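You operate a simulated robot arm through the tools that you are given. There is no shell and no other tool. Be economical: measure what you need, move in short steps, check, and stop when the job is done.

You are at the controls of a simulated robot arm. One attempt, no reset.

Task
Shut the left cupboard door. Put one of the signs from the cubby k7 in the white bowl. Take the tin on the top of the tea table and put it away on the cubby k8. Take the tall cup on the top of the tea table and put it away on the top of the side table. Turn the warmer dial to 100. Put one of the funnels from the top of the press bench on the top of the packing counter. Put the brown cup from the bamboo mat on the cubby k7 and the teal cup on the low shelf of the press bench. Take the wooden bowl on the top of the press bench and put it away on the top of the tea table. Put one of the tags from the top of the press bench on the grey cake. Switch the red switch on. Put one of the plungers from the top of the press bench on the newspaper. Do these in any order. Set down upright: tin, tall cup, tag.

Only the result counts: the job must be done as asked and must still hold three seconds after the hand-in. Knocking over, shifting, dropping, spilling or breaking anything else fails it.

Robot
A 6-joint arm with a fingered hand on a trunk, on a base that drives. Base frame: it is fixed to the floor where the robot stands at the start and does not move with it; the origin is under the middle of the robot, x ahead of it, y to its left, z up. Readings come in mm, rad, newtons and seconds.
With the tool pointing down near the work surface it reaches from about 320 to 760 mm from the robot's upright axis, wherever it stands. Its first joint turns from -2.897 to 2.897 rad. Places, roughly: cubby K7 [900, -100, 1400]; cubby K8 [800, -400, 1400]; cup [-2500, -750, 750]; funnel (6x6x6 cm) [-2300, -600, 900]; grey cake (6x6x2 cm) [-2500, -3400, 900]; left cupboard door [700, 0, 300]; low shelf of the press bench [-2800, -1300, 200]; newspaper [1000, 1500, 750]; plunger (6x6x6 cm) [-2800, -1600, 900]; red switch [-2800, -1300, 900]; sign [750, 0, 1500]; tag [-2750, -1000, 750]; tall cup (7x7x7 cm) [-900, 100, 800]; tin [-750, 0, 750]; top of the packing counter [300, -2200, 900]; top of the side table (41x23 cm) [-1160, -1500, 760]; top of the tea table [-1300, 500, 800]; warmer dial [-2600, -500, 900]; white bowl (11x11x5 cm) [-1900, -3500, 900]; wooden bowl (10x10x6 cm) [-2600, -900, 900]. Payload 4 kg.
Tool frame: the origin (TCP) lies between the finger pads and is the grasp point; the fingertips stand 26 mm ahead of it; z points along the fingers, y is the line along which they close. The gripper opens to 148 mm. The gripper's body begins 73 mm behind the TCP. The gripper is a hand of 3 fingers: y runs from the thumb to the fingers, the wrist lies at [0, 0, -239] in the tool frame, and closing takes about 1.5 s.
Orientation is that of the tool frame in the base frame, as a unit quaternion [x, y, z, w]. With the fingers straight down and closing along the base's y, the tool's x points along the base's -x, its y along +y and its z along -z.

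Tools
- The arm moves only by the tool drive_tool. Its argument "rows" is a list of rows, each an object (a shift or turn left out is 0, a gripper value left out holds the last) with "dp": the shift along the tool's x, y, z in mm, a list of three; "rot": the turn, a rotation vector about the tool's x, y, z in rad, a list of three. In form: [{"dp": [dx, dy, dz], "rot": [ax, ay, az]}, ...]. A call has 1 to 20 rows; each row is the pose to reach, as a shift and turn from the pose commanded when the call began, along the tool's axes at that moment. "fingers" is the finger opening in mm, from 0 to 148, set as the call begins (left out, the last holds). Rows are played at 5 a second. More than 50 mm and 0.15 rad between two rows, or a gripper value outside its range, and nothing of the call is played. Where a pose cannot be reached the arm comes as near as it can. A force on the tool above 40 N (or 10 N above the force at the start of the call, whichever is more), or a blocked arm, ends the call early, and 0.2 s more pass. Each finger travels about 153 mm/s and halts on what it meets, pressing with about 30 N; the grip force reading is that of the motor and also rises with nothing between the fingers. The clock runs only during rows and for 0.2 s after the last one: add rows that repeat a pose to give the fingers time. It gives the time, the measured TCP pose, the force on the tool (base axes), the opening and the grip force at its end, in the units of the frame above (readings bear some noise), with the torque about the TCP (base axes, N m) and any sound that the robot's microphone picked up.
- Cameras (640 x 400 px; columns grow to the right, rows downward): "scene" is now at [13.4, 152.1, 1305.7]; the picture's right is [-0.12, -0.99, 0.00], its down [-0.81, 0.10, -0.58] and it looks along [0.58, -0.07, -0.81] (base axes); focal length 214 px, centre (320, 200). "wrist" rides on the gripper at [68, -39, -90] in the tool frame; the picture's right is [0.50, 0.87, 0.00], its down [-0.66, 0.38, -0.65] and it looks along [-0.57, 0.33, 0.76] (tool axes); focal length 222 px, centre (320, 200). There is no depth. A picture from a camera that has moved, and an enlarged one, comes with that camera's place and axes in the base frame and with its lens.
- camera(camera): a new picture of that camera. The clock stands still meanwhile.
- lift_body(by): slides the trunk up (or, below 0, down) by that many mm; the arm and the scene camera ride with it, the base frame stays. It gives what a move gives, with no picture.
- drive_base(legs): drives the robot by 1 to 6 legs, each [ahead, left, turn to the left] in mm, mm and rad, along the robot's own axes; the way and the turn of a leg run together, so that a leg with both is an arc; at most 1500 mm and 3.142 rad a leg. The arm and the cameras ride along, it lands a little off, and it stops where it bumps. It gives what a move gives.
- finger_targets(finger1, finger2, thumb_bend): sets how far each is bent, from 0 (flat) to 1 (curled in); at 0.3 the hand is open as for a grip, at 0.7 the pads meet at the TCP. One left out holds its place. A second passes; each finger stops where it meets its share of the squeeze, and holds until it gets a number again. A gripper value or a shape takes the hand back. It gives what a move gives, with no picture; readings hold the bend of each and the force on the fingers (four entries, about 0 where the hand has none), thumb and palm.
- grasp_type(shape): the hand has 3 fingers and takes this shape, open, in about a second: jaw (thumb against the fingers, like two jaws); tri (thumb and two fingers); tip (a fingertip pinch); poke (one finger out to press); point (the index stretched); flat (the hand flat); cup (the hand cupped); fist (a fist). The gripper value then closes the fingers along that shape, each until it touches; the sizes above hold for jaw. It gives what a move gives, with no picture.
- aim_head(pan, tilt): turns the head with the scene camera to pan (to the left, within 2.705 rad either way) and tilt (down, from -0.506 to 1.204), counted from straight ahead of the robot. It gives what a move gives.
- close_up(camera, box): a new picture of the part [left, top, right, bottom] of that camera's present view, enlarged. The clock stands still meanwhile.
- hand_in(): hands the job in; it is judged then, once.

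Work in short steps. Places have to be worked out from the pictures, the camera data and where the tool is seen: move nearer, look again, correct. Check each grasp and each placing, and mend what went wrong. You have 535 turns and 310 pictures in all, those below and enlarged ones among them. Open the gripper and draw the arm clear of the work before you hand the job in, unless the task says otherwise; then end with one line.

The tools are called after "Emit:" by a JSON object that holds its "fn" and its "kwargs". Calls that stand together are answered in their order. drive_tool: Moves the arm, as the interface text tells. Its arguments: {"type":"object","properties":{"rows":{"type":"array","items":{"type":"object","properties":{"dp":{"type":"array","items":{"type":"number"}},"rot":{"type":"array","items":{"type":"number"}}}}},"fingers":{"type":"number"}},"required":["rows"]} The other tools are called the same way: lift_body (by) slides the trunk up or down; grasp_type (shape) gives the hand a shape; finger_targets (finger1, finger2, thumb_bend) moves the fingers one by one; drive_base (legs) drives the base; aim_head (pan, tilt) turns the head that bears the scene camera; camera (camera) takes a picture; close_up (camera, box) takes an enlarged picture of a part of a camera's view; hand_in () hands the job in.

At the start:

```text
t: 0.0
position: [487.9, -62.5, 999.4]
ee_rot: [0.0, 1.0, 0.0, 0.0]
ft_force: [0.8, -1.4, -0.3]
ft_torque: [-0.02, 0.0, -0.02]
gripper_width: 148.0
grip_force: 0.1
shape: jaw
bend: [0.3, 0.3, 0.3]
finger forces: [0.0, 0.1, 0.0, 0.0, 0.0, 0.0]
trunk travel left (down, up): [-275.0, 315.0]
robot x, y, heading: [1.9, 0.3, -0.002]
head pan, tilt: [-0.12, 0.951]
```

scene: 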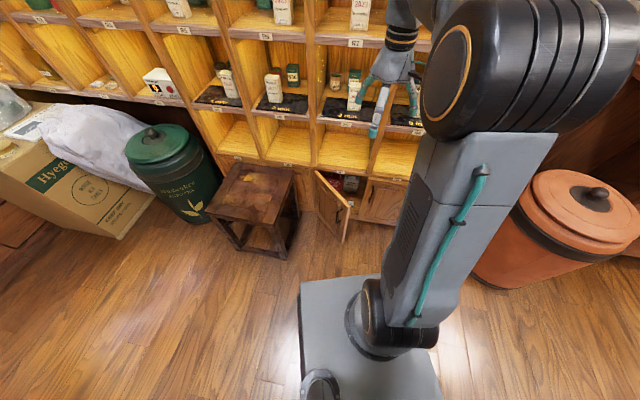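
wrist: 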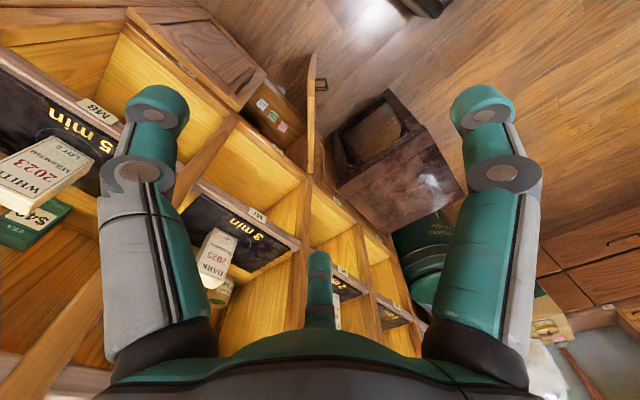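

I start by looking around with the head, first ahead and level at the cubbies.

Emit:
{"fn": "aim_head", "kwargs": {"pan": 0, "tilt": 0.2}}

Emit:
{"fn": "camera", "kwargs": {"camera": "scene"}}

Emit:
{"fn": "aim_head", "kwargs": {"pan": 2.6, "tilt": 0.5}}

Emit:
{"fn": "camera", "kwargs": {"camera": "scene"}}

Emit:
{"fn": "aim_head", "kwargs": {"pan": -2.4, "tilt": 0.4}}

Emit:
{"fn": "camera", "kwargs": {"camera": "scene"}}

Emit:
{"fn": "aim_head", "kwargs": {"pan": 1.2, "tilt": 0.5}}

Emit:
{"fn": "camera", "kwargs": {"camera": "scene"}}

Emit:
{"fn": "aim_head", "kwargs": {"pan": -1.3, "tilt": 0.4}}

Emit:
{"fn": "camera", "kwargs": {"camera": "scene"}}

```text
t: 1.1
position: [487.4, -62.2, 1000.2]
ee_rot: [0.0, 1.0, 0.0, 0.0]
ft_force: [-0.5, -1.1, 0.8]
ft_torque: [0.0, 0.01, 0.0]
gripper_width: 147.8
grip_force: 0.0
shape: jaw
bend: [0.3, 0.3, 0.3]
finger forces: [0.0, 0.0, 0.0, 0.0, 0.0, 0.0]
trunk travel left (down, up): [-275.0, 315.0]
robot x, y, heading: [-1.7, -3.7, 0.001]
head pan, tilt: [0.0, 0.201]
```

```text
307 pictures are left
camera scene: at [34.5, 160.8, 1370.9], right [0.0, -1.0, 0.0], down [-0.2, 0.0, -0.98], along [0.98, 0.0, -0.2], focal length 214 px, centre (320, 200)
```

scene: 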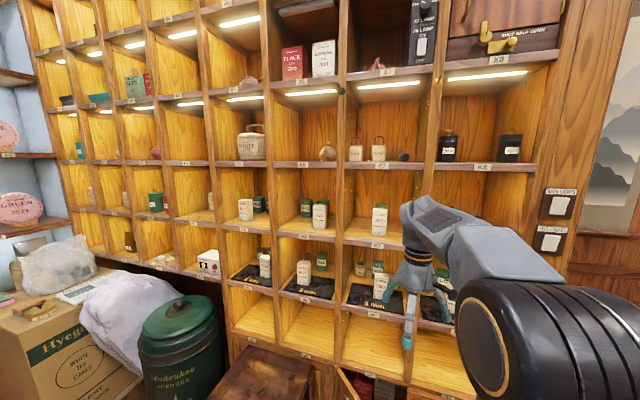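

```text
t: 3.4
position: [487.4, -62.4, 1000.1]
ee_rot: [0.0, 1.0, 0.0, 0.0]
ft_force: [-0.3, -0.2, -0.2]
ft_torque: [0.0, 0.01, 0.0]
gripper_width: 148.0
grip_force: 0.1
shape: jaw
bend: [0.3, 0.3, 0.3]
finger forces: [0.0, 0.1, 0.1, 0.1, 0.0, 0.1]
trunk travel left (down, up): [-275.0, 315.0]
robot x, y, heading: [-3.1, -1.5, 0.0]
head pan, tilt: [2.601, 0.499]
```

```text
306 pictures are left
camera scene: at [-136.7, 207.7, 1343.3], right [0.52, 0.86, 0.0], down [0.41, -0.25, -0.88], along [-0.75, 0.45, -0.48], focal length 214 px, centre (320, 200)
```

scene: 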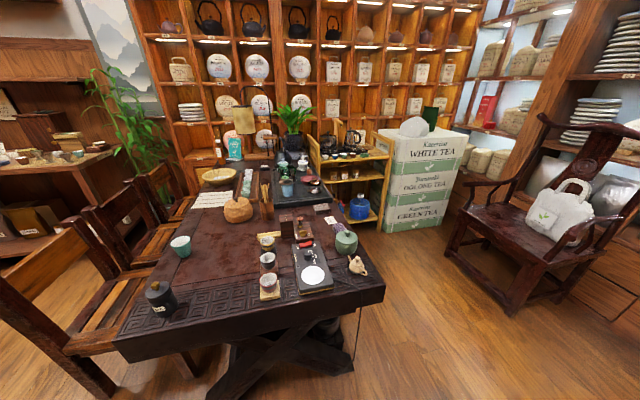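

```text
t: 7.4
position: [486.7, -62.9, 999.7]
ee_rot: [0.0, 1.0, 0.0, 0.0]
ft_force: [0.0, 0.9, -0.1]
ft_torque: [-0.01, 0.02, 0.01]
gripper_width: 147.9
grip_force: 0.1
shape: jaw
bend: [0.3, 0.3, 0.3]
finger forces: [0.0, 0.0, 0.0, 0.0, 0.0, 0.0]
trunk travel left (down, up): [-275.0, 315.0]
robot x, y, heading: [2.8, 1.8, -0.004]
head pan, tilt: [-2.4, 0.4]
```

```text
305 pictures are left
camera scene: at [-127.0, 98.2, 1352.4], right [-0.68, 0.74, 0.0], down [0.29, 0.26, -0.92], along [-0.68, -0.62, -0.39], focal length 214 px, centre (320, 200)
```

scene: 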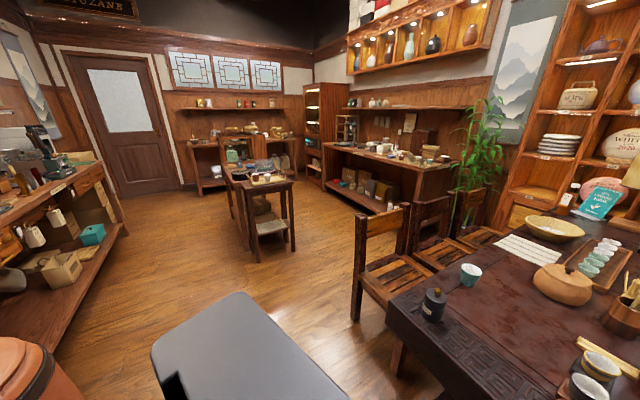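

```text
t: 10.4
position: [486.9, -62.8, 999.6]
ee_rot: [0.0, 1.0, 0.0, 0.0]
ft_force: [0.7, -1.1, -0.1]
ft_torque: [0.02, -0.02, -0.01]
gripper_width: 147.9
grip_force: 0.1
shape: jaw
bend: [0.3, 0.3, 0.3]
finger forces: [0.0, 0.0, 0.1, 0.1, 0.0, 0.0]
trunk travel left (down, up): [-275.0, 315.0]
robot x, y, heading: [-2.2, -1.8, -0.003]
head pan, tilt: [1.201, 0.499]
```

```text
304 pictures are left
camera scene: at [-25.8, 245.7, 1343.3], right [0.93, -0.36, 0.0], down [-0.17, -0.45, -0.88], along [0.32, 0.82, -0.48], focal length 214 px, centre (320, 200)
```

scene: 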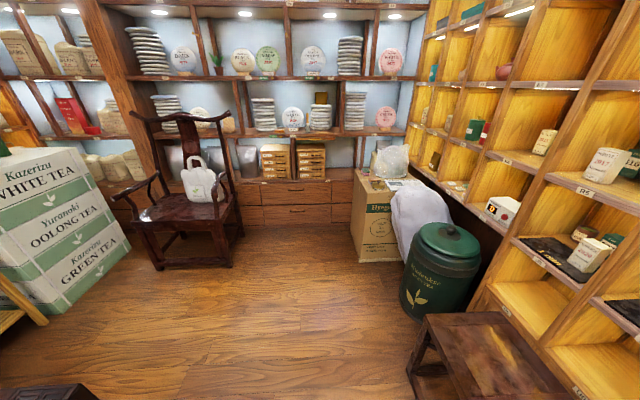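

```text
t: 12.6
position: [485.0, -63.3, 1000.4]
ee_rot: [0.0, 1.0, 0.0, -0.001]
ft_force: [-0.1, -0.5, -0.7]
ft_torque: [0.01, -0.03, 0.0]
gripper_width: 148.3
grip_force: 0.1
shape: jaw
bend: [0.3, 0.3, 0.3]
finger forces: [0.0, 0.0, 0.0, 0.0, 0.0, 0.1]
trunk travel left (down, up): [-275.0, 315.0]
robot x, y, heading: [-0.9, 1.4, 0.001]
head pan, tilt: [-1.3, 0.4]
```

```text
303 pictures are left
camera scene: at [-33.9, 71.6, 1352.4], right [-0.96, -0.27, 0.0], down [-0.1, 0.37, -0.92], along [0.25, -0.89, -0.39], focal length 214 px, centre (320, 200)
```

scene: 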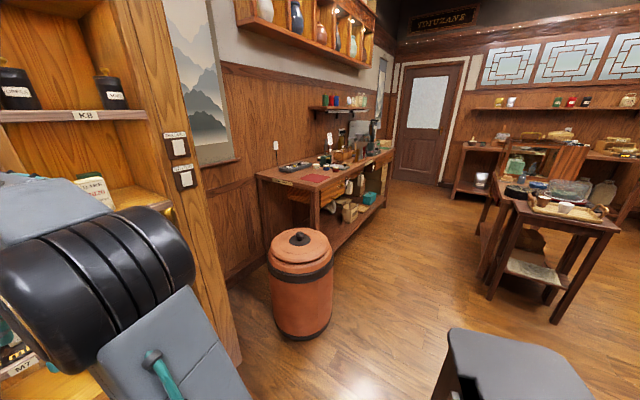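

I zoom in on the cubby wall around K7/K8 and the cupboard door.

Emit:
{"fn": "aim_head", "kwargs": {"pan": -0.1, "tilt": 0.1}}

Emit:
{"fn": "close_up", "kwargs": {"camera": "scene", "box": [220, 60, 540, 260]}}

Emit:
{"fn": "aim_head", "kwargs": {"pan": 0.2, "tilt": 0.9}}

Emit:
{"fn": "camera", "kwargs": {"camera": "scene"}}

```text
t: 14.0
position: [486.0, -62.0, 999.6]
ee_rot: [0.0, 1.0, 0.0, 0.0]
ft_force: [0.3, 0.1, -0.5]
ft_torque: [-0.02, -0.04, 0.01]
gripper_width: 148.0
grip_force: 0.0
shape: jaw
bend: [0.3, 0.3, 0.3]
finger forces: [0.1, 0.0, 0.1, 0.1, 0.1, 0.0]
trunk travel left (down, up): [-275.0, 315.0]
robot x, y, heading: [-1.6, -1.1, -0.0]
head pan, tilt: [-0.099, 0.099]
```

```text
2.00 times, centred on (380, 160) of scene
camera zoom: at [32.9, 151.6, 1380.3], right [-0.1, -0.99, 0.0], down [-0.1, 0.01, -0.99], along [0.99, -0.1, -0.1], focal length 429 px, centre (200, 280)
```

zoom: 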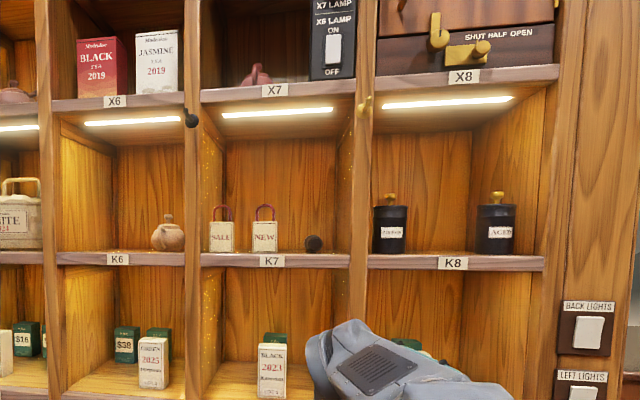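

```text
t: 15.2
position: [486.6, -62.9, 1000.3]
ee_rot: [0.0, 1.0, 0.0, 0.0]
ft_force: [0.1, -0.6, -0.2]
ft_torque: [0.01, -0.03, -0.01]
gripper_width: 148.0
grip_force: 0.1
shape: jaw
bend: [0.3, 0.3, 0.3]
finger forces: [0.0, 0.1, 0.0, 0.1, 0.0, 0.0]
trunk travel left (down, up): [-275.0, 315.0]
robot x, y, heading: [1.8, -0.3, 0.0]
head pan, tilt: [0.201, 0.901]
```

```text
301 pictures are left
camera scene: at [15.3, 175.9, 1309.5], right [0.2, -0.98, 0.0], down [-0.77, -0.16, -0.62], along [0.61, 0.12, -0.78], focal length 214 px, centre (320, 200)
```

scene: 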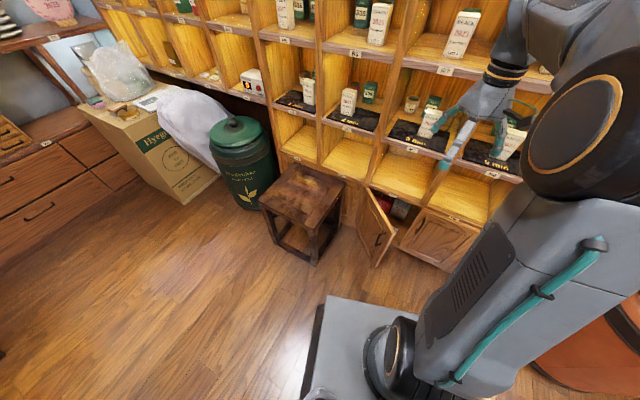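

Signs "SALE" and "NEW" are in K7. Now I inspect the ajar left cupboard door closely.

Emit:
{"fn": "close_up", "kwargs": {"camera": "scene", "box": [300, 150, 500, 275]}}

Emit:
{"fn": "aim_head", "kwargs": {"pan": 0.0, "tilt": 1.2}}

Emit:
{"fn": "camera", "kwargs": {"camera": "scene"}}

```text
3.20 times, centred on (400, 212) of scene
camera zoom: at [15.3, 175.9, 1309.5], right [0.2, -0.98, 0.0], down [-0.77, -0.16, -0.62], along [0.61, 0.12, -0.78], focal length 686 px, centre (64, 160)
```

zoom: 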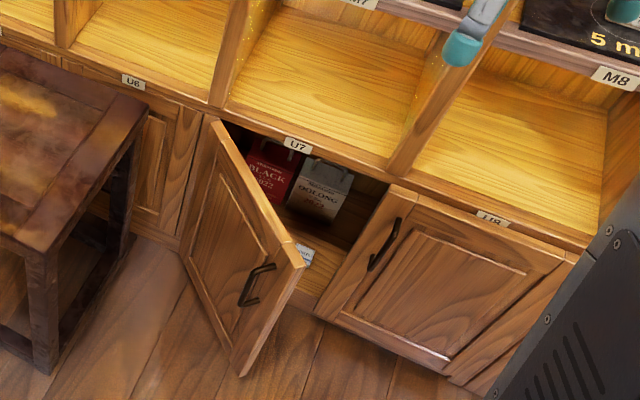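

```text
t: 16.0
position: [487.4, -62.9, 1000.3]
ee_rot: [-0.001, 1.0, 0.0, 0.0]
ft_force: [-0.2, 0.0, -1.9]
ft_torque: [0.01, -0.02, 0.02]
gripper_width: 147.9
grip_force: 0.1
shape: jaw
bend: [0.3, 0.3, 0.3]
finger forces: [0.0, 0.1, 0.1, 0.0, 0.0, 0.0]
trunk travel left (down, up): [-275.0, 315.0]
robot x, y, heading: [0.2, 1.7, 0.001]
head pan, tilt: [0.0, 1.201]
```

```text
299 pictures are left
camera scene: at [-2.7, 160.9, 1289.6], right [0.0, -1.0, 0.0], down [-0.93, 0.0, -0.36], along [0.36, 0.0, -0.93], focal length 214 px, centre (320, 200)
```

scene: 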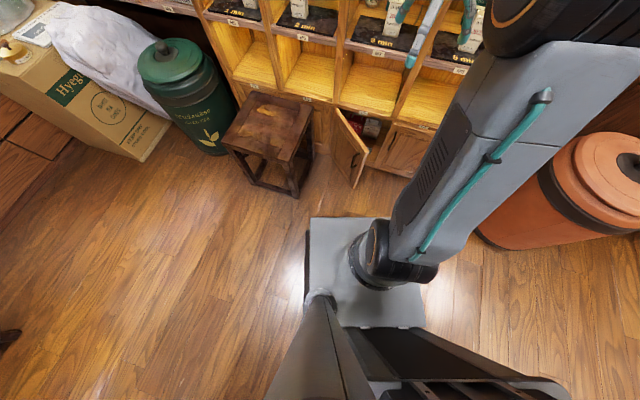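

The door is hinged at about (798, 81), with its free edge near (551, -60), z 60–468, and the wall is turned about 0.31 rad. I lower the trunk, close the fingers, and move above-left of the door's outer face.

Emit:
{"fn": "lift_body", "kwargs": {"by": -270}}

Emit:
{"fn": "drive_tool", "kwargs": {"rows": [{"dp": [25, 45, 0]}, {"dp": [45, 80, 0]}, {"dp": [45, 100, 0]}, {"dp": [45, 100, 40]}, {"dp": [45, 100, 80]}, {"dp": [45, 100, 120]}, {"dp": [45, 100, 160]}, {"dp": [45, 100, 200]}, {"dp": [45, 100, 240]}, {"dp": [45, 100, 280]}, {"dp": [45, 100, 320]}, {"dp": [45, 100, 360]}, {"dp": [45, 100, 400]}], "fingers": 0}}

Emit:
{"fn": "camera", "kwargs": {"camera": "scene"}}

```text
t: 18.7
position: [487.6, -63.4, 730.2]
ee_rot: [0.0, 1.0, 0.001, 0.0]
ft_force: [0.2, 0.0, 0.0]
ft_torque: [-0.01, -0.01, -0.01]
gripper_width: 147.9
grip_force: 0.0
shape: jaw
bend: [0.3, 0.3, 0.3]
finger forces: [0.1, 0.1, 0.0, 0.0, 0.0, 0.0]
trunk travel left (down, up): [-5.0, 585.0]
robot x, y, heading: [0.0, -1.3, -0.004]
head pan, tilt: [0.0, 1.201]
```

```text
refused: row 1 steps farther than a row can; nothing moved
```

```text
298 pictures are left
camera scene: at [-2.8, 160.8, 1019.6], right [0.0, -1.0, 0.0], down [-0.93, 0.0, -0.36], along [0.36, 0.0, -0.93], focal length 214 px, centre (320, 200)
```

scene: 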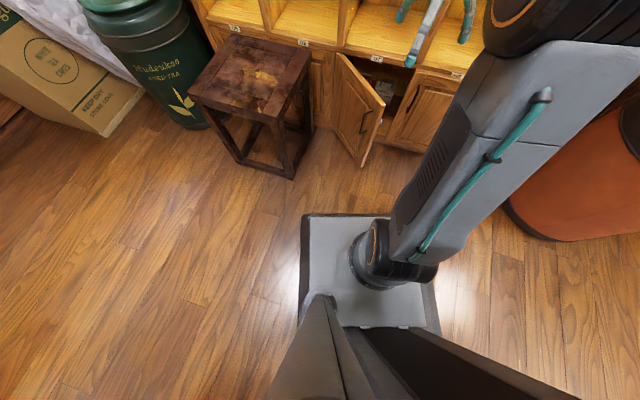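

The first step was too long; I resend it with smaller steps.

Emit:
{"fn": "drive_tool", "kwargs": {"rows": [{"dp": [15, 40, 0]}, {"dp": [30, 80, 0]}, {"dp": [45, 110, 0]}, {"dp": [45, 110, 40]}, {"dp": [45, 110, 80]}, {"dp": [45, 110, 120]}, {"dp": [45, 110, 160]}, {"dp": [45, 110, 200]}, {"dp": [45, 110, 240]}, {"dp": [45, 110, 280]}, {"dp": [45, 110, 320]}, {"dp": [45, 110, 360]}, {"dp": [45, 110, 400]}], "fingers": 0}}

Emit:
{"fn": "camera", "kwargs": {"camera": "scene"}}

Emit:
{"fn": "camera", "kwargs": {"camera": "wrist"}}

```text
t: 21.5
position: [442.8, 48.1, 330.8]
ee_rot: [0.0, 1.0, 0.0, 0.0]
ft_force: [0.0, -0.2, 0.1]
ft_torque: [0.0, -0.04, 0.03]
gripper_width: 0.0
grip_force: 29.6
shape: jaw
bend: [0.7, 0.7, 0.7]
finger forces: [0.0, 0.0, 0.0, 0.0, 0.1, 0.0]
trunk travel left (down, up): [-5.0, 585.0]
robot x, y, heading: [1.8, 3.2, 0.002]
head pan, tilt: [0.0, 1.201]
```

```text
297 pictures are left
camera scene: at [-2.9, 160.8, 1019.7], right [0.0, -1.0, 0.0], down [-0.93, 0.0, -0.36], along [0.36, 0.0, -0.93], focal length 214 px, centre (320, 200)
```

scene: 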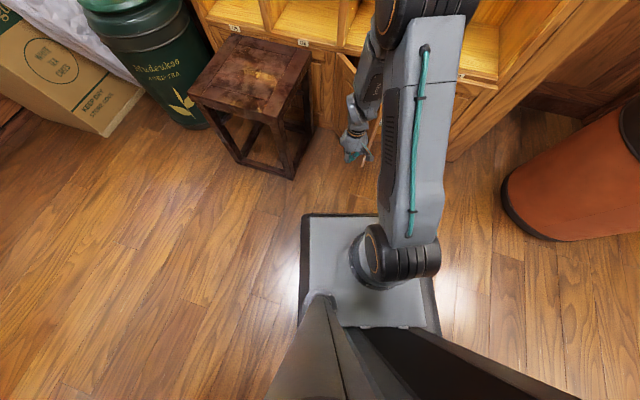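

```text
296 pictures are left
camera wrist: at [375.3, 8.5, 419.2], right [-0.5, 0.87, 0.0], down [0.66, 0.38, 0.65], along [0.57, 0.33, -0.76], focal length 222 px, centre (320, 200)
```

wrist: 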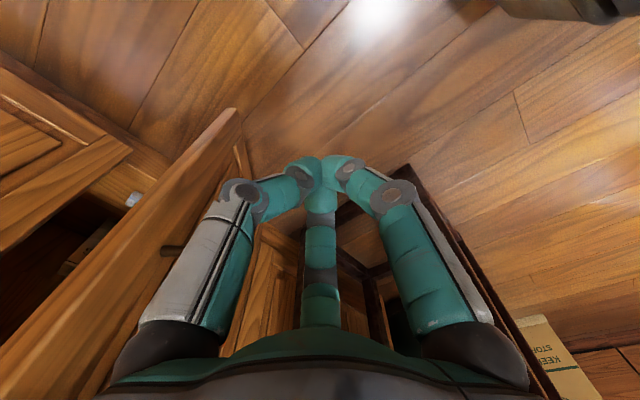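

The hand is on the outer side of the door. I push the door along an arc around its hinge.

Emit:
{"fn": "drive_tool", "kwargs": {"rows": [{"dp": [-45, 4, 0]}, {"dp": [-87, 2, 0]}, {"dp": [-122, -10, 0]}, {"dp": [-147, -33, 0]}, {"dp": [-169, -63, 0]}, {"dp": [-189, -93, 0]}, {"dp": [-207, -123, 0]}, {"dp": [-222, -148, 0]}, {"dp": [-235, -161, 0]}]}}

Emit:
{"fn": "camera", "kwargs": {"camera": "scene"}}

Emit:
{"fn": "camera", "kwargs": {"camera": "wrist"}}

```text
t: 23.1
position: [645.1, -56.3, 330.6]
ee_rot: [-0.005, 1.0, 0.001, 0.004]
ft_force: [3.7, 4.5, -0.9]
ft_torque: [-0.32, 0.28, 0.14]
gripper_width: 0.1
grip_force: 30.1
shape: jaw
bend: [0.7, 0.7, 0.7]
finger forces: [0.0, 0.0, 0.1, 0.0, 4.7, 1.2]
trunk travel left (down, up): [-5.0, 585.0]
robot x, y, heading: [2.5, -1.0, 0.001]
head pan, tilt: [0.0, 1.201]
stopped in row 7: the force on the tool passed its limit at 52 N (the readings are from after the stop); the commanded pose is now the measured one
```

```text
295 pictures are left
camera scene: at [-2.5, 161.4, 1019.6], right [0.0, -1.0, 0.0], down [-0.93, 0.0, -0.36], along [0.36, 0.0, -0.93], focal length 214 px, centre (320, 200)
```

scene: 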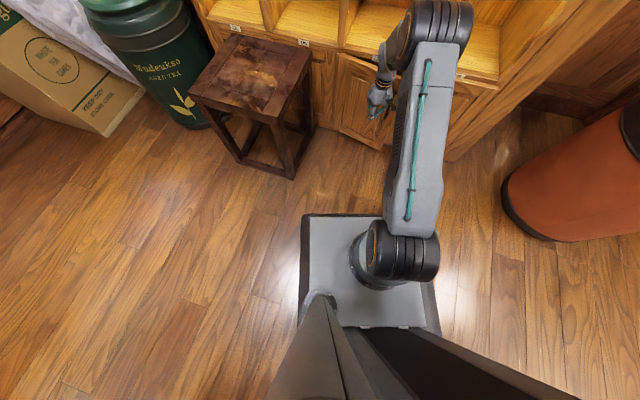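

```text
294 pictures are left
camera wrist: at [578.4, -96.6, 419.4], right [-0.51, 0.86, 0.0], down [0.65, 0.38, 0.66], along [0.57, 0.33, -0.75], focal length 222 px, centre (320, 200)
```

wrist: 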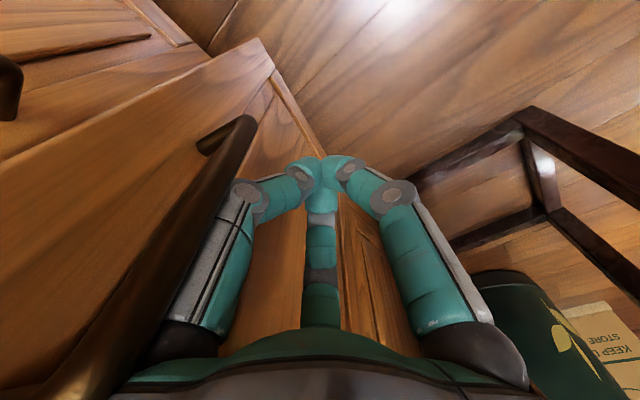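

The door is nearly shut; I keep pushing along the wall's inward normal in small steps.

Emit:
{"fn": "drive_tool", "kwargs": {"rows": [{"dp": [-8, -5, 0]}, {"dp": [-16, -10, 0]}, {"dp": [-24, -14, 0]}, {"dp": [-32, -18, 0]}, {"dp": [-38, -20, 0]}]}}

Emit:
{"fn": "close_up", "kwargs": {"camera": "scene", "box": [290, 40, 490, 165]}}

Emit:
{"fn": "camera", "kwargs": {"camera": "wrist"}}

```text
t: 24.3
position: [685.0, -78.2, 331.0]
ee_rot: [-0.005, 1.0, 0.002, 0.004]
ft_force: [-0.1, 0.5, 0.8]
ft_torque: [-0.03, 0.01, -0.01]
gripper_width: 0.0
grip_force: 29.8
shape: jaw
bend: [0.7, 0.7, 0.7]
finger forces: [0.0, 0.0, 0.1, 0.0, 0.1, 0.1]
trunk travel left (down, up): [-5.0, 585.0]
robot x, y, heading: [1.8, 2.0, 0.005]
head pan, tilt: [0.0, 1.201]
```

```text
3.20 times, centred on (390, 102) of scene
camera zoom: at [-2.8, 161.2, 1019.6], right [0.0, -1.0, 0.0], down [-0.93, 0.0, -0.36], along [0.36, 0.0, -0.93], focal length 686 px, centre (96, 512)
```

zoom: 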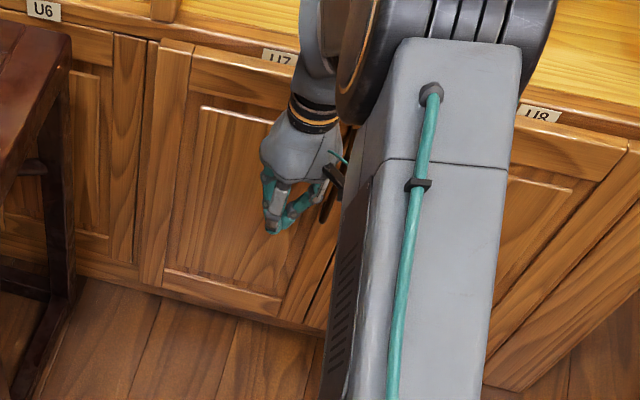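

```text
292 pictures are left
camera wrist: at [616.5, -117.0, 419.9], right [-0.51, 0.86, 0.0], down [0.65, 0.38, 0.66], along [0.57, 0.33, -0.75], focal length 222 px, centre (320, 200)
```

wrist: 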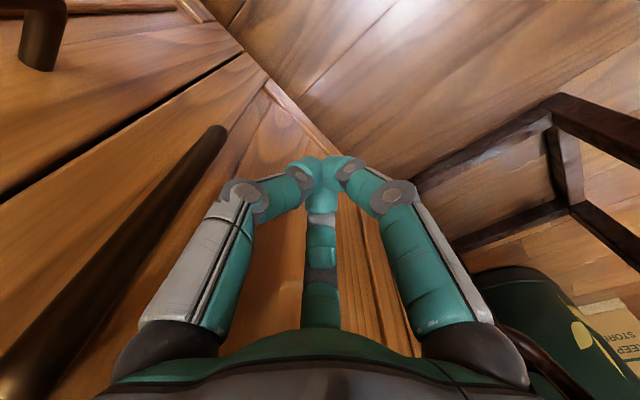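

It appears shut with no force left; I press a bit more to confirm a firm stop.

Emit:
{"fn": "drive_tool", "kwargs": {"rows": [{"dp": [-8, -2, 0]}, {"dp": [-16, -5, 0]}, {"dp": [-24, -7, 0]}, {"dp": [-32, -10, 0]}]}}

Emit:
{"fn": "drive_tool", "kwargs": {"rows": [{"dp": [45, 15, 0]}, {"dp": [90, 30, 0]}, {"dp": [135, 40, 0]}, {"dp": [180, 40, 0]}]}}

Emit:
{"fn": "close_up", "kwargs": {"camera": "scene", "box": [290, 40, 490, 165]}}

Emit:
{"fn": "camera", "kwargs": {"camera": "wrist"}}

```text
t: 24.9
position: [694.5, -80.0, 330.6]
ee_rot: [-0.001, 1.0, 0.004, -0.002]
ft_force: [-20.6, 5.0, 9.3]
ft_torque: [-0.59, -2.25, -0.27]
gripper_width: 0.0
grip_force: 30.0
shape: jaw
bend: [0.7, 0.7, 0.7]
finger forces: [0.1, 0.0, 0.0, 0.1, 0.0, 21.2]
trunk travel left (down, up): [-5.0, 585.0]
robot x, y, heading: [-3.0, 2.7, 0.002]
head pan, tilt: [0.0, 1.201]
stopped in row 2: the force on the tool passed its limit at 54 N (the readings are from after the stop); the commanded pose is now the measured one
```

```text
t: 25.9
position: [514.2, -39.5, 331.2]
ee_rot: [-0.002, 1.0, 0.002, -0.002]
ft_force: [0.0, -0.7, 0.3]
ft_torque: [0.02, 0.01, 0.01]
gripper_width: 0.2
grip_force: 29.8
shape: jaw
bend: [0.7, 0.7, 0.7]
finger forces: [0.0, 0.1, 0.0, 0.0, 0.0, 0.0]
trunk travel left (down, up): [-5.0, 585.0]
robot x, y, heading: [-1.1, -2.9, 0.001]
head pan, tilt: [0.0, 1.201]
```

```text
3.20 times, centred on (390, 102) of scene
camera zoom: at [-2.9, 161.3, 1019.6], right [0.0, -1.0, 0.0], down [-0.93, 0.0, -0.36], along [0.36, 0.0, -0.93], focal length 686 px, centre (96, 512)
```

zoom: 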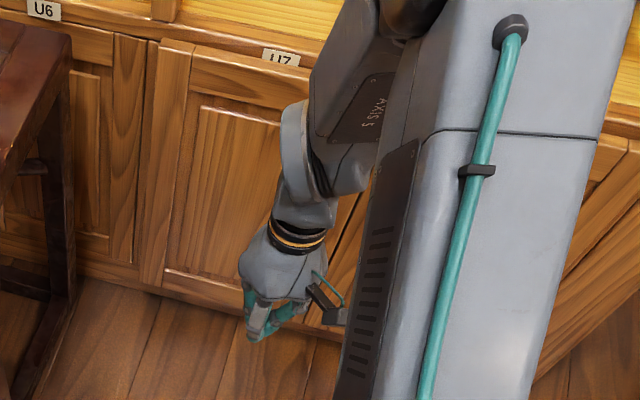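

```text
290 pictures are left
camera wrist: at [448.0, -79.2, 420.7], right [-0.5, 0.86, 0.01], down [0.66, 0.38, 0.65], along [0.56, 0.33, -0.76], focal length 222 px, centre (320, 200)
```

wrist: 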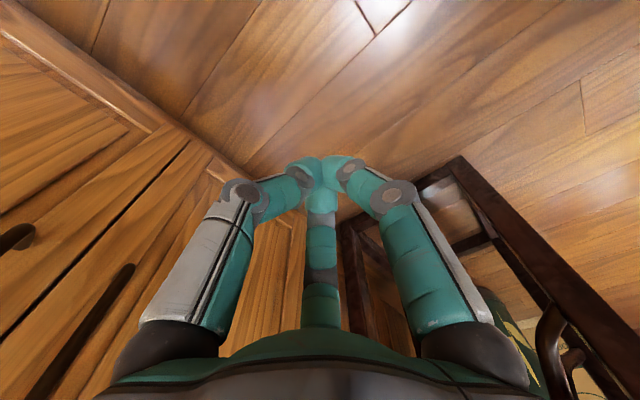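

The door is shut. Now I raise the hand and trunk toward the cubby level and spin the wrist (camera on top) for a horizontal grasp.

Emit:
{"fn": "drive_tool", "kwargs": {"rows": [{"dp": [20, 0, -45]}, {"dp": [40, 0, -90]}, {"dp": [50, 0, -135]}, {"dp": [50, 0, -180]}, {"dp": [50, 0, -225]}, {"dp": [50, 0, -270]}, {"dp": [50, 0, -315]}]}}

Emit:
{"fn": "lift_body", "kwargs": {"by": 560}}

Emit:
{"fn": "drive_tool", "kwargs": {"rows": [{"rot": [0, 0, -0.15]}, {"rot": [0, 0, -0.3]}, {"rot": [0, 0, -0.45]}, {"rot": [0, 0, -0.6]}, {"rot": [0, 0, -0.75]}, {"rot": [0, 0, -0.9]}, {"rot": [0, 0, -1.05]}, {"rot": [0, 0, -1.2]}, {"rot": [0, 0, -1.35]}, {"rot": [0, 0, -1.5]}, {"rot": [0, 0, -1.65]}, {"rot": [0, 0, -1.8]}, {"rot": [0, 0, -1.95]}, {"rot": [0, 0, -2.1]}, {"rot": [0, 0, -2.25]}, {"rot": [0, 0, -2.4]}, {"rot": [0, 0, -2.55]}, {"rot": [0, 0, -2.7]}, {"rot": [0, 0, -2.834]}], "fingers": 148}}

```text
t: 27.5
position: [464.8, -41.2, 646.9]
ee_rot: [-0.002, 1.0, 0.002, -0.003]
ft_force: [1.2, 0.5, 0.6]
ft_torque: [-0.01, 0.03, 0.0]
gripper_width: 0.0
grip_force: 29.5
shape: jaw
bend: [0.7, 0.7, 0.7]
finger forces: [0.0, 0.1, 0.0, 0.1, 0.1, 0.0]
trunk travel left (down, up): [-5.0, 585.0]
robot x, y, heading: [3.6, 2.0, 0.001]
head pan, tilt: [0.0, 1.201]
```

```text
refused: 560 is not a number from -400 to 400
```

```text
t: 31.5
position: [361.5, -23.0, 353.3]
ee_rot: [0.986, -0.165, 0.04, -0.003]
ft_force: [0.4, -1.1, -1.0]
ft_torque: [0.0, -0.01, 0.01]
gripper_width: 148.0
grip_force: 0.1
shape: jaw
bend: [0.3, 0.3, 0.3]
finger forces: [0.1, 0.0, 0.0, 0.0, 0.1, 0.0]
out of reach, approached as far as the arm can: row 7, 8, 9, 10, 11, 12, 13, 14, 15, 16, 17, 18, 19
trunk travel left (down, up): [-5.0, 585.0]
robot x, y, heading: [-0.3, 1.2, -0.001]
head pan, tilt: [0.0, 1.201]
```

The trunk lift was refused (limit 400) and the spin hit joint limits with the TCP displaced. I check how the arm stands.

Emit:
{"fn": "camera", "kwargs": {"camera": "scene"}}

```text
289 pictures are left
camera scene: at [-3.2, 161.3, 1019.6], right [0.0, -1.0, 0.0], down [-0.93, 0.0, -0.36], along [0.36, 0.0, -0.93], focal length 214 px, centre (320, 200)
```

scene: 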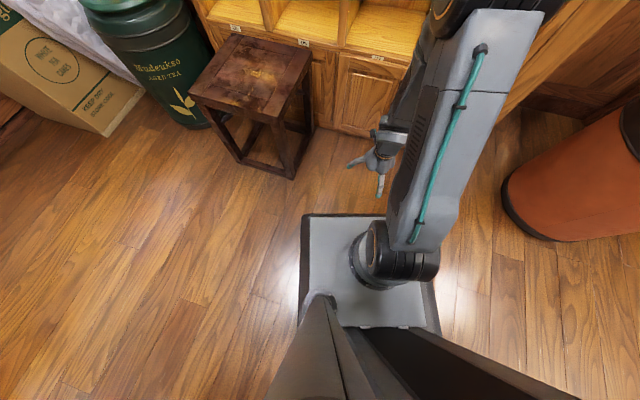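

I raise the hand from here to see whether it recovers with this wrist spin.

Emit:
{"fn": "drive_tool", "kwargs": {"rows": [{"dp": [0, 0, -40]}, {"dp": [0, 0, -80]}, {"dp": [0, 0, -120]}, {"dp": [0, 0, -160]}, {"dp": [0, 0, -200]}]}}

```text
t: 32.7
position: [361.6, -23.0, 352.6]
ee_rot: [0.985, -0.166, 0.038, -0.004]
ft_force: [-0.3, -0.6, -0.9]
ft_torque: [0.02, -0.01, -0.02]
gripper_width: 147.9
grip_force: 0.1
shape: jaw
bend: [0.3, 0.3, 0.3]
finger forces: [0.0, 0.0, 0.1, 0.1, 0.1, 0.0]
out of reach, approached as far as the arm can: row 1, 2, 3, 4, 5
trunk travel left (down, up): [-5.0, 585.0]
robot x, y, heading: [-0.7, 0.5, -0.0]
head pan, tilt: [0.0, 1.201]
```

I unwind the spin back to the original orientation.

Emit:
{"fn": "drive_tool", "kwargs": {"rows": [{"dp": [0, 0, 40], "rot": [0, 0, 0.15]}, {"dp": [0, 0, 80], "rot": [0, 0, 0.3]}, {"dp": [0, 0, 120], "rot": [0, 0, 0.45]}, {"dp": [0, 0, 160], "rot": [0, 0, 0.6]}, {"dp": [0, 0, 200], "rot": [0, 0, 0.75]}, {"dp": [0, 0, 200], "rot": [0, 0, 0.9]}, {"dp": [0, 0, 200], "rot": [0, 0, 1.05]}, {"dp": [0, 0, 200], "rot": [0, 0, 1.2]}, {"dp": [0, 0, 200], "rot": [0, 0, 1.35]}, {"dp": [0, 0, 200], "rot": [0, 0, 1.5]}, {"dp": [0, 0, 200], "rot": [0, 0, 1.65]}, {"dp": [0, 0, 200], "rot": [0, 0, 1.8]}, {"dp": [0, 0, 200], "rot": [0, 0, 1.95]}, {"dp": [0, 0, 200], "rot": [0, 0, 2.1]}, {"dp": [0, 0, 200], "rot": [0, 0, 2.25]}, {"dp": [0, 0, 200], "rot": [0, 0, 2.4]}, {"dp": [0, 0, 200], "rot": [0, 0, 2.55]}, {"dp": [0, 0, 200], "rot": [0, 0, 2.7]}, {"dp": [0, 0, 200], "rot": [0, 0, 2.834]}]}}

Emit:
{"fn": "lift_body", "kwargs": {"by": 300}}

```text
t: 36.7
position: [422.7, -17.2, 171.3]
ee_rot: [0.016, 0.999, -0.033, 0.018]
ft_force: [0.0, -0.4, 0.2]
ft_torque: [-0.03, -0.01, -0.01]
gripper_width: 147.9
grip_force: 0.1
shape: jaw
bend: [0.3, 0.3, 0.3]
finger forces: [0.0, 0.1, 0.1, 0.1, 0.0, 0.0]
out of reach, approached as far as the arm can: row 1, 2, 3, 4, 5, 6, 7, 8, 9, 10, 11, 12, 13, 14, 15, 16, 17, 18, 19
trunk travel left (down, up): [-5.0, 585.0]
robot x, y, heading: [-1.8, -0.9, 0.004]
head pan, tilt: [0.0, 1.201]
```

```text
t: 39.7
position: [423.2, -17.0, 472.5]
ee_rot: [0.015, 0.999, -0.033, 0.017]
ft_force: [0.2, 0.2, 0.4]
ft_torque: [0.0, -0.02, 0.01]
gripper_width: 147.5
grip_force: 0.1
shape: jaw
bend: [0.3, 0.3, 0.3]
finger forces: [0.0, 0.0, 0.1, 0.1, 0.0, 0.0]
trunk travel left (down, up): [-305.0, 285.0]
robot x, y, heading: [0.9, 0.6, 0.001]
head pan, tilt: [0.0, 1.201]
```

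Now I raise the hand and check that the arm tracks again.

Emit:
{"fn": "drive_tool", "kwargs": {"rows": [{"dp": [-10, 0, -40]}, {"dp": [-20, 0, -80]}, {"dp": [-30, 0, -120]}, {"dp": [-40, 0, -160]}, {"dp": [-50, 0, -200]}]}}

Emit:
{"fn": "camera", "kwargs": {"camera": "scene"}}

```text
t: 40.9
position: [465.2, -4.7, 674.0]
ee_rot: [0.015, 0.999, -0.032, 0.018]
ft_force: [0.1, 0.0, -0.6]
ft_torque: [-0.01, 0.01, -0.01]
gripper_width: 148.1
grip_force: 0.0
shape: jaw
bend: [0.3, 0.3, 0.3]
finger forces: [0.0, 0.1, 0.0, 0.1, 0.0, 0.1]
out of reach, approached as far as the arm can: row 2
trunk travel left (down, up): [-305.0, 285.0]
robot x, y, heading: [-0.5, 4.1, 0.004]
head pan, tilt: [0.0, 1.201]
```

```text
288 pictures are left
camera scene: at [-2.8, 161.3, 1319.5], right [0.0, -1.0, 0.0], down [-0.93, 0.0, -0.36], along [0.36, 0.0, -0.93], focal length 214 px, centre (320, 200)
```

scene: 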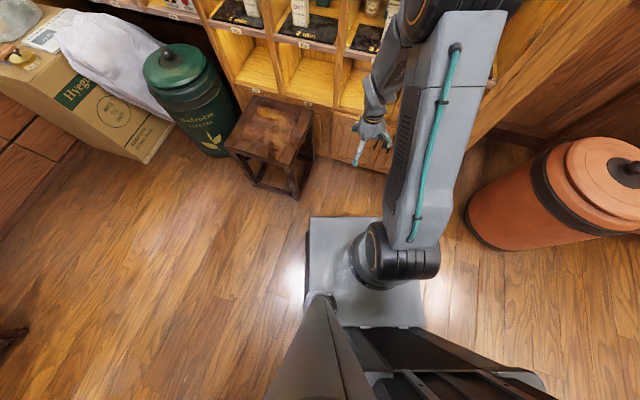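

Tracking again. I lift the trunk further, then raise the arm and yaw/tilt toward the wall in its natural (camera-below) direction.

Emit:
{"fn": "lift_body", "kwargs": {"by": 280}}

Emit:
{"fn": "drive_tool", "kwargs": {"rows": [{"dp": [0, 0, -40], "rot": [0, 0, 0.1]}, {"dp": [0, 0, -80], "rot": [0, 0, 0.2]}, {"dp": [0, 0, -120], "rot": [0, 0, 0.28]}, {"dp": [0, 0, -160], "rot": [0, 0, 0.28]}, {"dp": [0, 0, -200], "rot": [0, 0, 0.28]}, {"dp": [0, 0, -240], "rot": [0, 0, 0.28]}, {"dp": [0, 0, -280], "rot": [0, 0, 0.28]}]}}

Emit:
{"fn": "drive_tool", "kwargs": {"rows": [{"dp": [0, 0, 0], "rot": [0, -0.14, 0]}, {"dp": [0, 0, -20], "rot": [0, -0.28, 0]}, {"dp": [0, 0, -40], "rot": [0, -0.42, 0]}, {"dp": [0, 0, -60], "rot": [0, -0.56, 0]}, {"dp": [0, 0, -80], "rot": [0, -0.7, 0]}, {"dp": [0, 0, -100], "rot": [0, -0.84, 0]}, {"dp": [0, 0, -120], "rot": [0, -0.98, 0]}, {"dp": [0, 0, -140], "rot": [0, -1.12, 0]}, {"dp": [0, 0, -160], "rot": [0, -1.26, 0]}]}}

Emit:
{"fn": "aim_head", "kwargs": {"pan": -0.2, "tilt": 0.5}}

Emit:
{"fn": "camera", "kwargs": {"camera": "scene"}}

Emit:
{"fn": "camera", "kwargs": {"camera": "wrist"}}

```text
t: 43.7
position: [465.5, -4.4, 953.8]
ee_rot: [0.015, 0.999, -0.033, 0.018]
ft_force: [-0.4, 0.2, -0.5]
ft_torque: [-0.03, 0.0, 0.0]
gripper_width: 147.9
grip_force: 0.0
shape: jaw
bend: [0.3, 0.3, 0.3]
finger forces: [0.1, 0.1, 0.0, 0.1, 0.0, 0.1]
trunk travel left (down, up): [-585.0, 5.0]
robot x, y, heading: [1.4, 2.4, -0.001]
head pan, tilt: [0.0, 1.201]
```

```text
t: 45.3
position: [454.1, 12.0, 1232.6]
ee_rot: [0.154, 0.987, -0.03, 0.023]
ft_force: [0.5, 0.1, -1.1]
ft_torque: [-0.01, 0.01, -0.01]
gripper_width: 147.8
grip_force: 0.0
shape: jaw
bend: [0.3, 0.3, 0.3]
finger forces: [0.1, 0.0, 0.0, 0.0, 0.0, 0.1]
trunk travel left (down, up): [-585.0, 5.0]
robot x, y, heading: [3.0, -0.3, -0.001]
head pan, tilt: [0.0, 1.201]
```

```text
t: 47.3
position: [448.5, 23.7, 1393.6]
ee_rot: [0.107, 0.783, -0.114, 0.601]
ft_force: [0.3, -0.6, -0.6]
ft_torque: [0.01, 0.01, -0.02]
gripper_width: 147.8
grip_force: 0.0
shape: jaw
bend: [0.3, 0.3, 0.3]
finger forces: [0.0, 0.1, 0.0, 0.1, 0.1, 0.1]
trunk travel left (down, up): [-585.0, 5.0]
robot x, y, heading: [-2.5, -0.8, -0.002]
head pan, tilt: [0.0, 1.201]
```

```text
t: 48.4
position: [448.8, 23.5, 1392.4]
ee_rot: [0.107, 0.785, -0.115, 0.599]
ft_force: [0.0, -0.1, 0.3]
ft_torque: [0.01, -0.02, 0.02]
gripper_width: 147.8
grip_force: 0.1
shape: jaw
bend: [0.3, 0.3, 0.3]
finger forces: [0.0, 0.1, 0.0, 0.1, 0.0, 0.1]
trunk travel left (down, up): [-585.0, 5.0]
robot x, y, heading: [0.2, 1.3, 0.005]
head pan, tilt: [-0.201, 0.499]
```

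```text
287 pictures are left
camera scene: at [30.1, 143.3, 1653.2], right [-0.2, -0.98, 0.0], down [-0.47, 0.09, -0.88], along [0.86, -0.17, -0.48], focal length 214 px, centre (320, 200)
```

scene: 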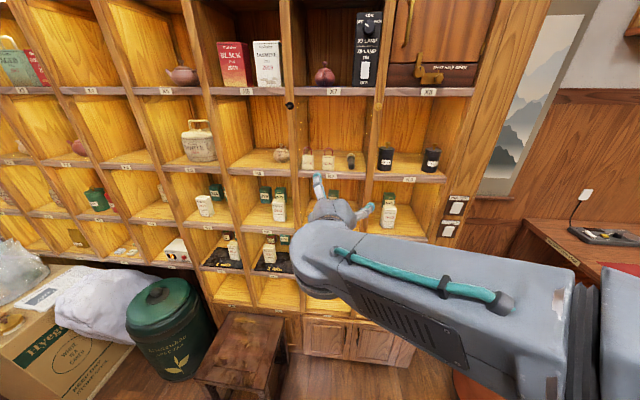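

```text
286 pictures are left
camera wrist: at [337.3, 16.8, 1351.8], right [0.14, 0.84, -0.53], down [-0.31, 0.54, 0.78], along [0.94, 0.06, 0.34], focal length 222 px, centre (320, 200)
```

wrist: 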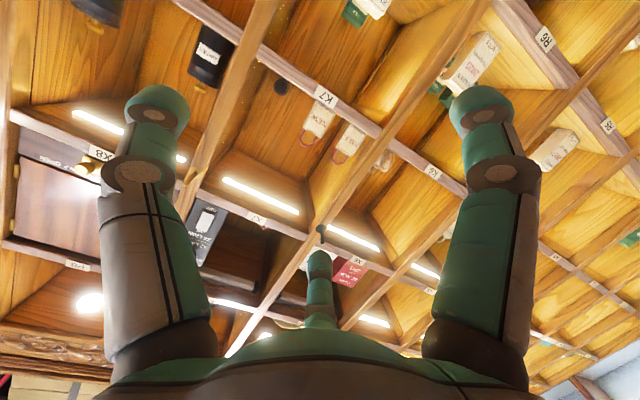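

I zoom on K7 to triangulate the signs from this higher viewpoint.

Emit:
{"fn": "close_up", "kwargs": {"camera": "scene", "box": [280, 120, 460, 232]}}

Emit:
{"fn": "close_up", "kwargs": {"camera": "wrist", "box": [200, 50, 440, 200]}}

```text
3.56 times, centred on (370, 176) of scene
camera zoom: at [30.1, 143.3, 1653.2], right [-0.2, -0.98, 0.0], down [-0.47, 0.09, -0.88], along [0.86, -0.17, -0.48], focal length 763 px, centre (142, 285)
```

zoom: 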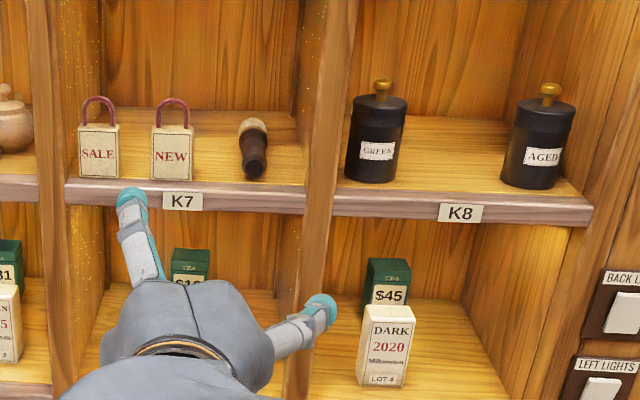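

```text
2.67 times, centred on (320, 125) of wrist
camera zoom: at [337.3, 16.8, 1351.8], right [0.14, 0.84, -0.53], down [-0.31, 0.54, 0.78], along [0.94, 0.06, 0.34], focal length 592 px, centre (320, 400)
```

zoom: 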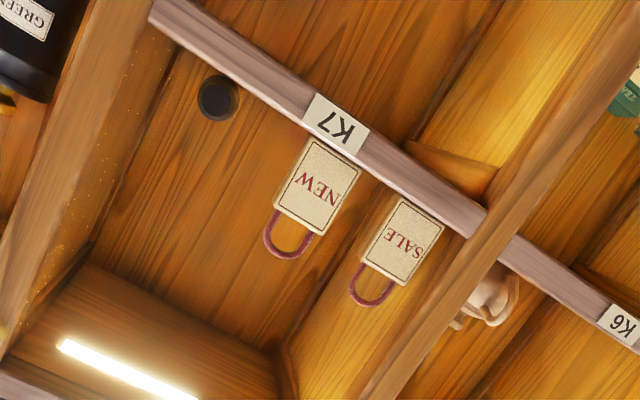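

The fingers look like a 120° three-finger layout in "jaw". I check what the "tip" and "tri" shapes look like on the wrist camera.

Emit:
{"fn": "grasp_type", "kwargs": {"shape": "tip"}}

Emit:
{"fn": "camera", "kwargs": {"camera": "wrist"}}

Emit:
{"fn": "grasp_type", "kwargs": {"shape": "tri"}}

Emit:
{"fn": "camera", "kwargs": {"camera": "wrist"}}

```text
t: 49.3
position: [449.1, 23.7, 1392.2]
ee_rot: [0.107, 0.785, -0.114, 0.6]
ft_force: [0.0, 0.1, 0.6]
ft_torque: [0.06, 0.03, 0.0]
gripper_width: 147.9
grip_force: 0.1
shape: tip
bend: [0.3, 0.3, 0.3]
finger forces: [0.1, 0.0, 0.0, 0.1, 0.1, 0.0]
trunk travel left (down, up): [-585.0, 5.0]
robot x, y, heading: [0.5, -0.3, 0.004]
head pan, tilt: [-0.201, 0.499]
```

```text
283 pictures are left
camera wrist: at [337.2, 16.8, 1351.8], right [0.14, 0.84, -0.53], down [-0.31, 0.54, 0.78], along [0.94, 0.06, 0.34], focal length 222 px, centre (320, 200)
```

wrist: 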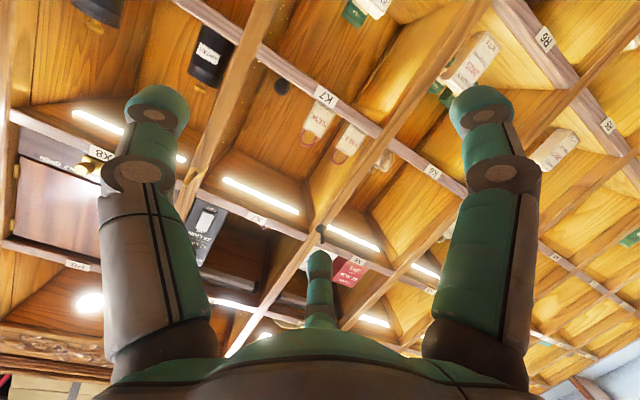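

```text
t: 50.2
position: [448.6, 24.4, 1393.9]
ee_rot: [0.107, 0.785, -0.115, 0.599]
ft_force: [-1.1, -0.2, -1.0]
ft_torque: [-0.04, -0.01, -0.01]
gripper_width: 147.8
grip_force: 0.1
shape: tri
bend: [0.3, 0.3, 0.3]
finger forces: [0.0, 0.1, 0.1, 0.0, 0.0, 0.0]
trunk travel left (down, up): [-585.0, 5.0]
robot x, y, heading: [3.7, 0.8, 0.005]
head pan, tilt: [-0.201, 0.499]
```

```text
282 pictures are left
camera wrist: at [337.2, 16.8, 1351.8], right [0.14, 0.84, -0.53], down [-0.31, 0.54, 0.78], along [0.94, 0.06, 0.34], focal length 222 px, centre (320, 200)
```

wrist: 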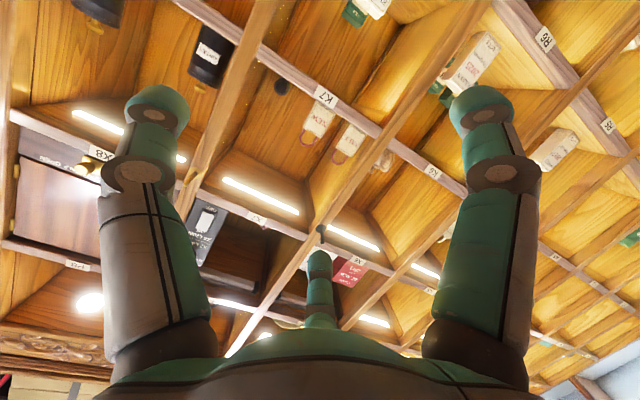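

All shapes keep the same 3-finger radial layout, so I will pinch the NEW sign front-to-back from above, tilted. I spin the wrist +90° here, then tilt downward.

Emit:
{"fn": "drive_tool", "kwargs": {"rows": [{"rot": [0, 0, 0.14]}, {"rot": [0, 0, 0.28]}, {"rot": [0, 0, 0.42]}, {"rot": [0, 0, 0.56]}, {"rot": [0, 0, 0.7]}, {"rot": [0, 0, 0.84]}, {"rot": [0, 0, 0.98]}, {"rot": [0, 0, 1.12]}, {"rot": [0, 0, 1.26]}, {"rot": [0, 0, 1.4]}, {"rot": [0, 0, 1.5]}, {"rot": [0, 0, 1.57]}]}}

Emit:
{"fn": "grasp_type", "kwargs": {"shape": "jaw"}}

Emit:
{"fn": "drive_tool", "kwargs": {"rows": [{"rot": [0.14, 0, 0]}, {"rot": [0.28, 0, 0]}, {"rot": [0.42, 0, 0]}, {"rot": [0.56, 0, 0]}, {"rot": [0.7, 0, 0]}, {"rot": [0.73, 0, 0]}], "fingers": 64}}

Emit:
{"fn": "camera", "kwargs": {"camera": "scene"}}

Emit:
{"fn": "camera", "kwargs": {"camera": "wrist"}}

```text
t: 52.8
position: [448.4, 23.3, 1392.6]
ee_rot: [0.63, 0.48, 0.344, 0.505]
ft_force: [-0.5, 0.3, 0.7]
ft_torque: [0.0, -0.02, -0.04]
gripper_width: 147.7
grip_force: 0.0
shape: tri
bend: [0.3, 0.3, 0.3]
finger forces: [0.0, 0.0, 0.0, 0.0, 0.0, 0.0]
trunk travel left (down, up): [-585.0, 5.0]
robot x, y, heading: [-1.1, 1.0, 0.001]
head pan, tilt: [-0.201, 0.499]
```

```text
t: 53.7
position: [448.0, 24.0, 1392.7]
ee_rot: [0.63, 0.479, 0.343, 0.506]
ft_force: [0.3, -0.2, 0.5]
ft_torque: [-0.01, 0.02, 0.02]
gripper_width: 148.0
grip_force: 0.0
shape: jaw
bend: [0.3, 0.3, 0.3]
finger forces: [0.0, 0.0, 0.0, 0.0, 0.1, 0.1]
trunk travel left (down, up): [-585.0, 5.0]
robot x, y, heading: [-0.1, 1.6, 0.003]
head pan, tilt: [-0.201, 0.499]
```

```text
t: 55.1
position: [449.7, 23.4, 1392.6]
ee_rot: [0.769, 0.571, 0.149, 0.247]
ft_force: [0.0, -0.3, -0.1]
ft_torque: [0.01, -0.03, -0.02]
gripper_width: 64.0
grip_force: 0.0
shape: jaw
bend: [0.77, 0.39, 0.7]
finger forces: [0.1, 0.0, 0.0, 0.0, 0.1, 0.1]
trunk travel left (down, up): [-585.0, 5.0]
robot x, y, heading: [-4.8, 1.1, 0.006]
head pan, tilt: [-0.201, 0.499]
```

```text
281 pictures are left
camera scene: at [30.1, 143.3, 1653.3], right [-0.2, -0.98, 0.0], down [-0.47, 0.09, -0.88], along [0.86, -0.17, -0.48], focal length 214 px, centre (320, 200)
```

scene: 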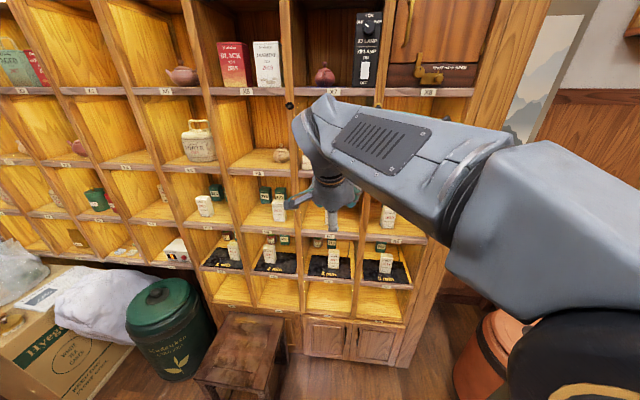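

```text
280 pictures are left
camera wrist: at [393.0, 116.0, 1442.0], right [0.85, 0.28, 0.45], down [-0.23, -0.57, 0.79], along [0.48, -0.77, -0.42], focal length 222 px, centre (320, 200)
```

wrist: 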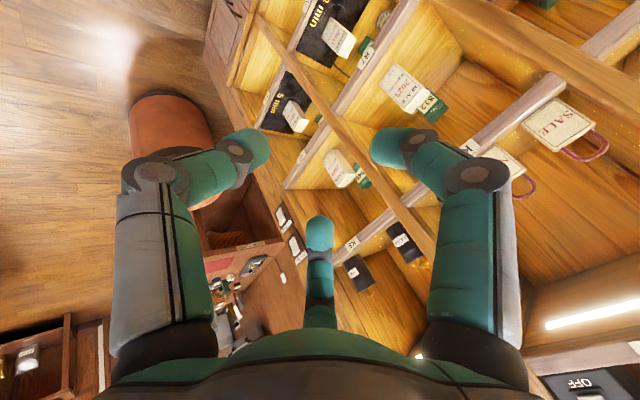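

The three bends read unequal; I wait a moment and read again.

Emit:
{"fn": "drive_tool", "kwargs": {"rows": [{"dp": [0, 0, 0]}, {"dp": [0, 0, 0]}, {"dp": [0, 0, 0]}], "fingers": 64}}

```text
t: 55.9
position: [449.7, 23.7, 1392.4]
ee_rot: [0.769, 0.571, 0.148, 0.247]
ft_force: [-0.3, 0.0, -0.4]
ft_torque: [-0.03, 0.0, -0.02]
gripper_width: 64.2
grip_force: 0.1
shape: jaw
bend: [0.77, 0.39, 0.7]
finger forces: [0.0, 0.0, 0.0, 0.0, 0.0, 0.0]
trunk travel left (down, up): [-585.0, 5.0]
robot x, y, heading: [1.3, 0.3, 0.002]
head pan, tilt: [-0.201, 0.499]
```

I set the fingers explicitly with finger targets instead.

Emit:
{"fn": "finger_targets", "kwargs": {"finger1": 0.5, "finger2": 0.5, "thumb_bend": 0.5}}

Emit:
{"fn": "camera", "kwargs": {"camera": "wrist"}}

```text
t: 56.9
position: [449.0, 23.6, 1393.6]
ee_rot: [0.769, 0.57, 0.148, 0.247]
ft_force: [-0.6, -1.0, -0.7]
ft_torque: [-0.02, -0.02, -0.01]
gripper_width: 61.8
grip_force: 0.1
shape: fingers
bend: [0.5, 0.5, 0.5]
finger forces: [0.0, 0.0, 0.0, 0.0, 0.1, 0.0]
trunk travel left (down, up): [-585.0, 5.0]
robot x, y, heading: [1.9, 0.5, 0.004]
head pan, tilt: [-0.201, 0.499]
```

```text
279 pictures are left
camera wrist: at [393.0, 115.9, 1441.8], right [0.85, 0.28, 0.45], down [-0.23, -0.57, 0.79], along [0.48, -0.77, -0.42], focal length 222 px, centre (320, 200)
```

wrist: 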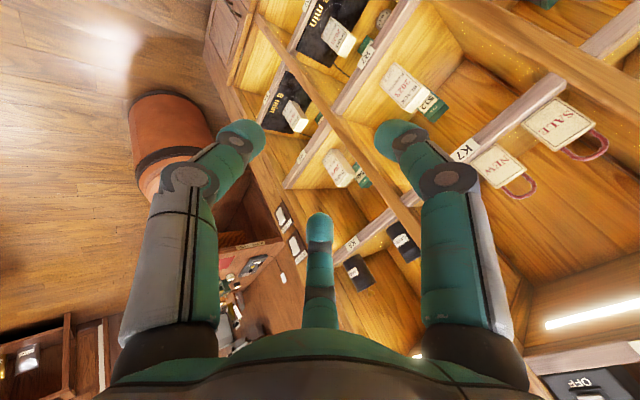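

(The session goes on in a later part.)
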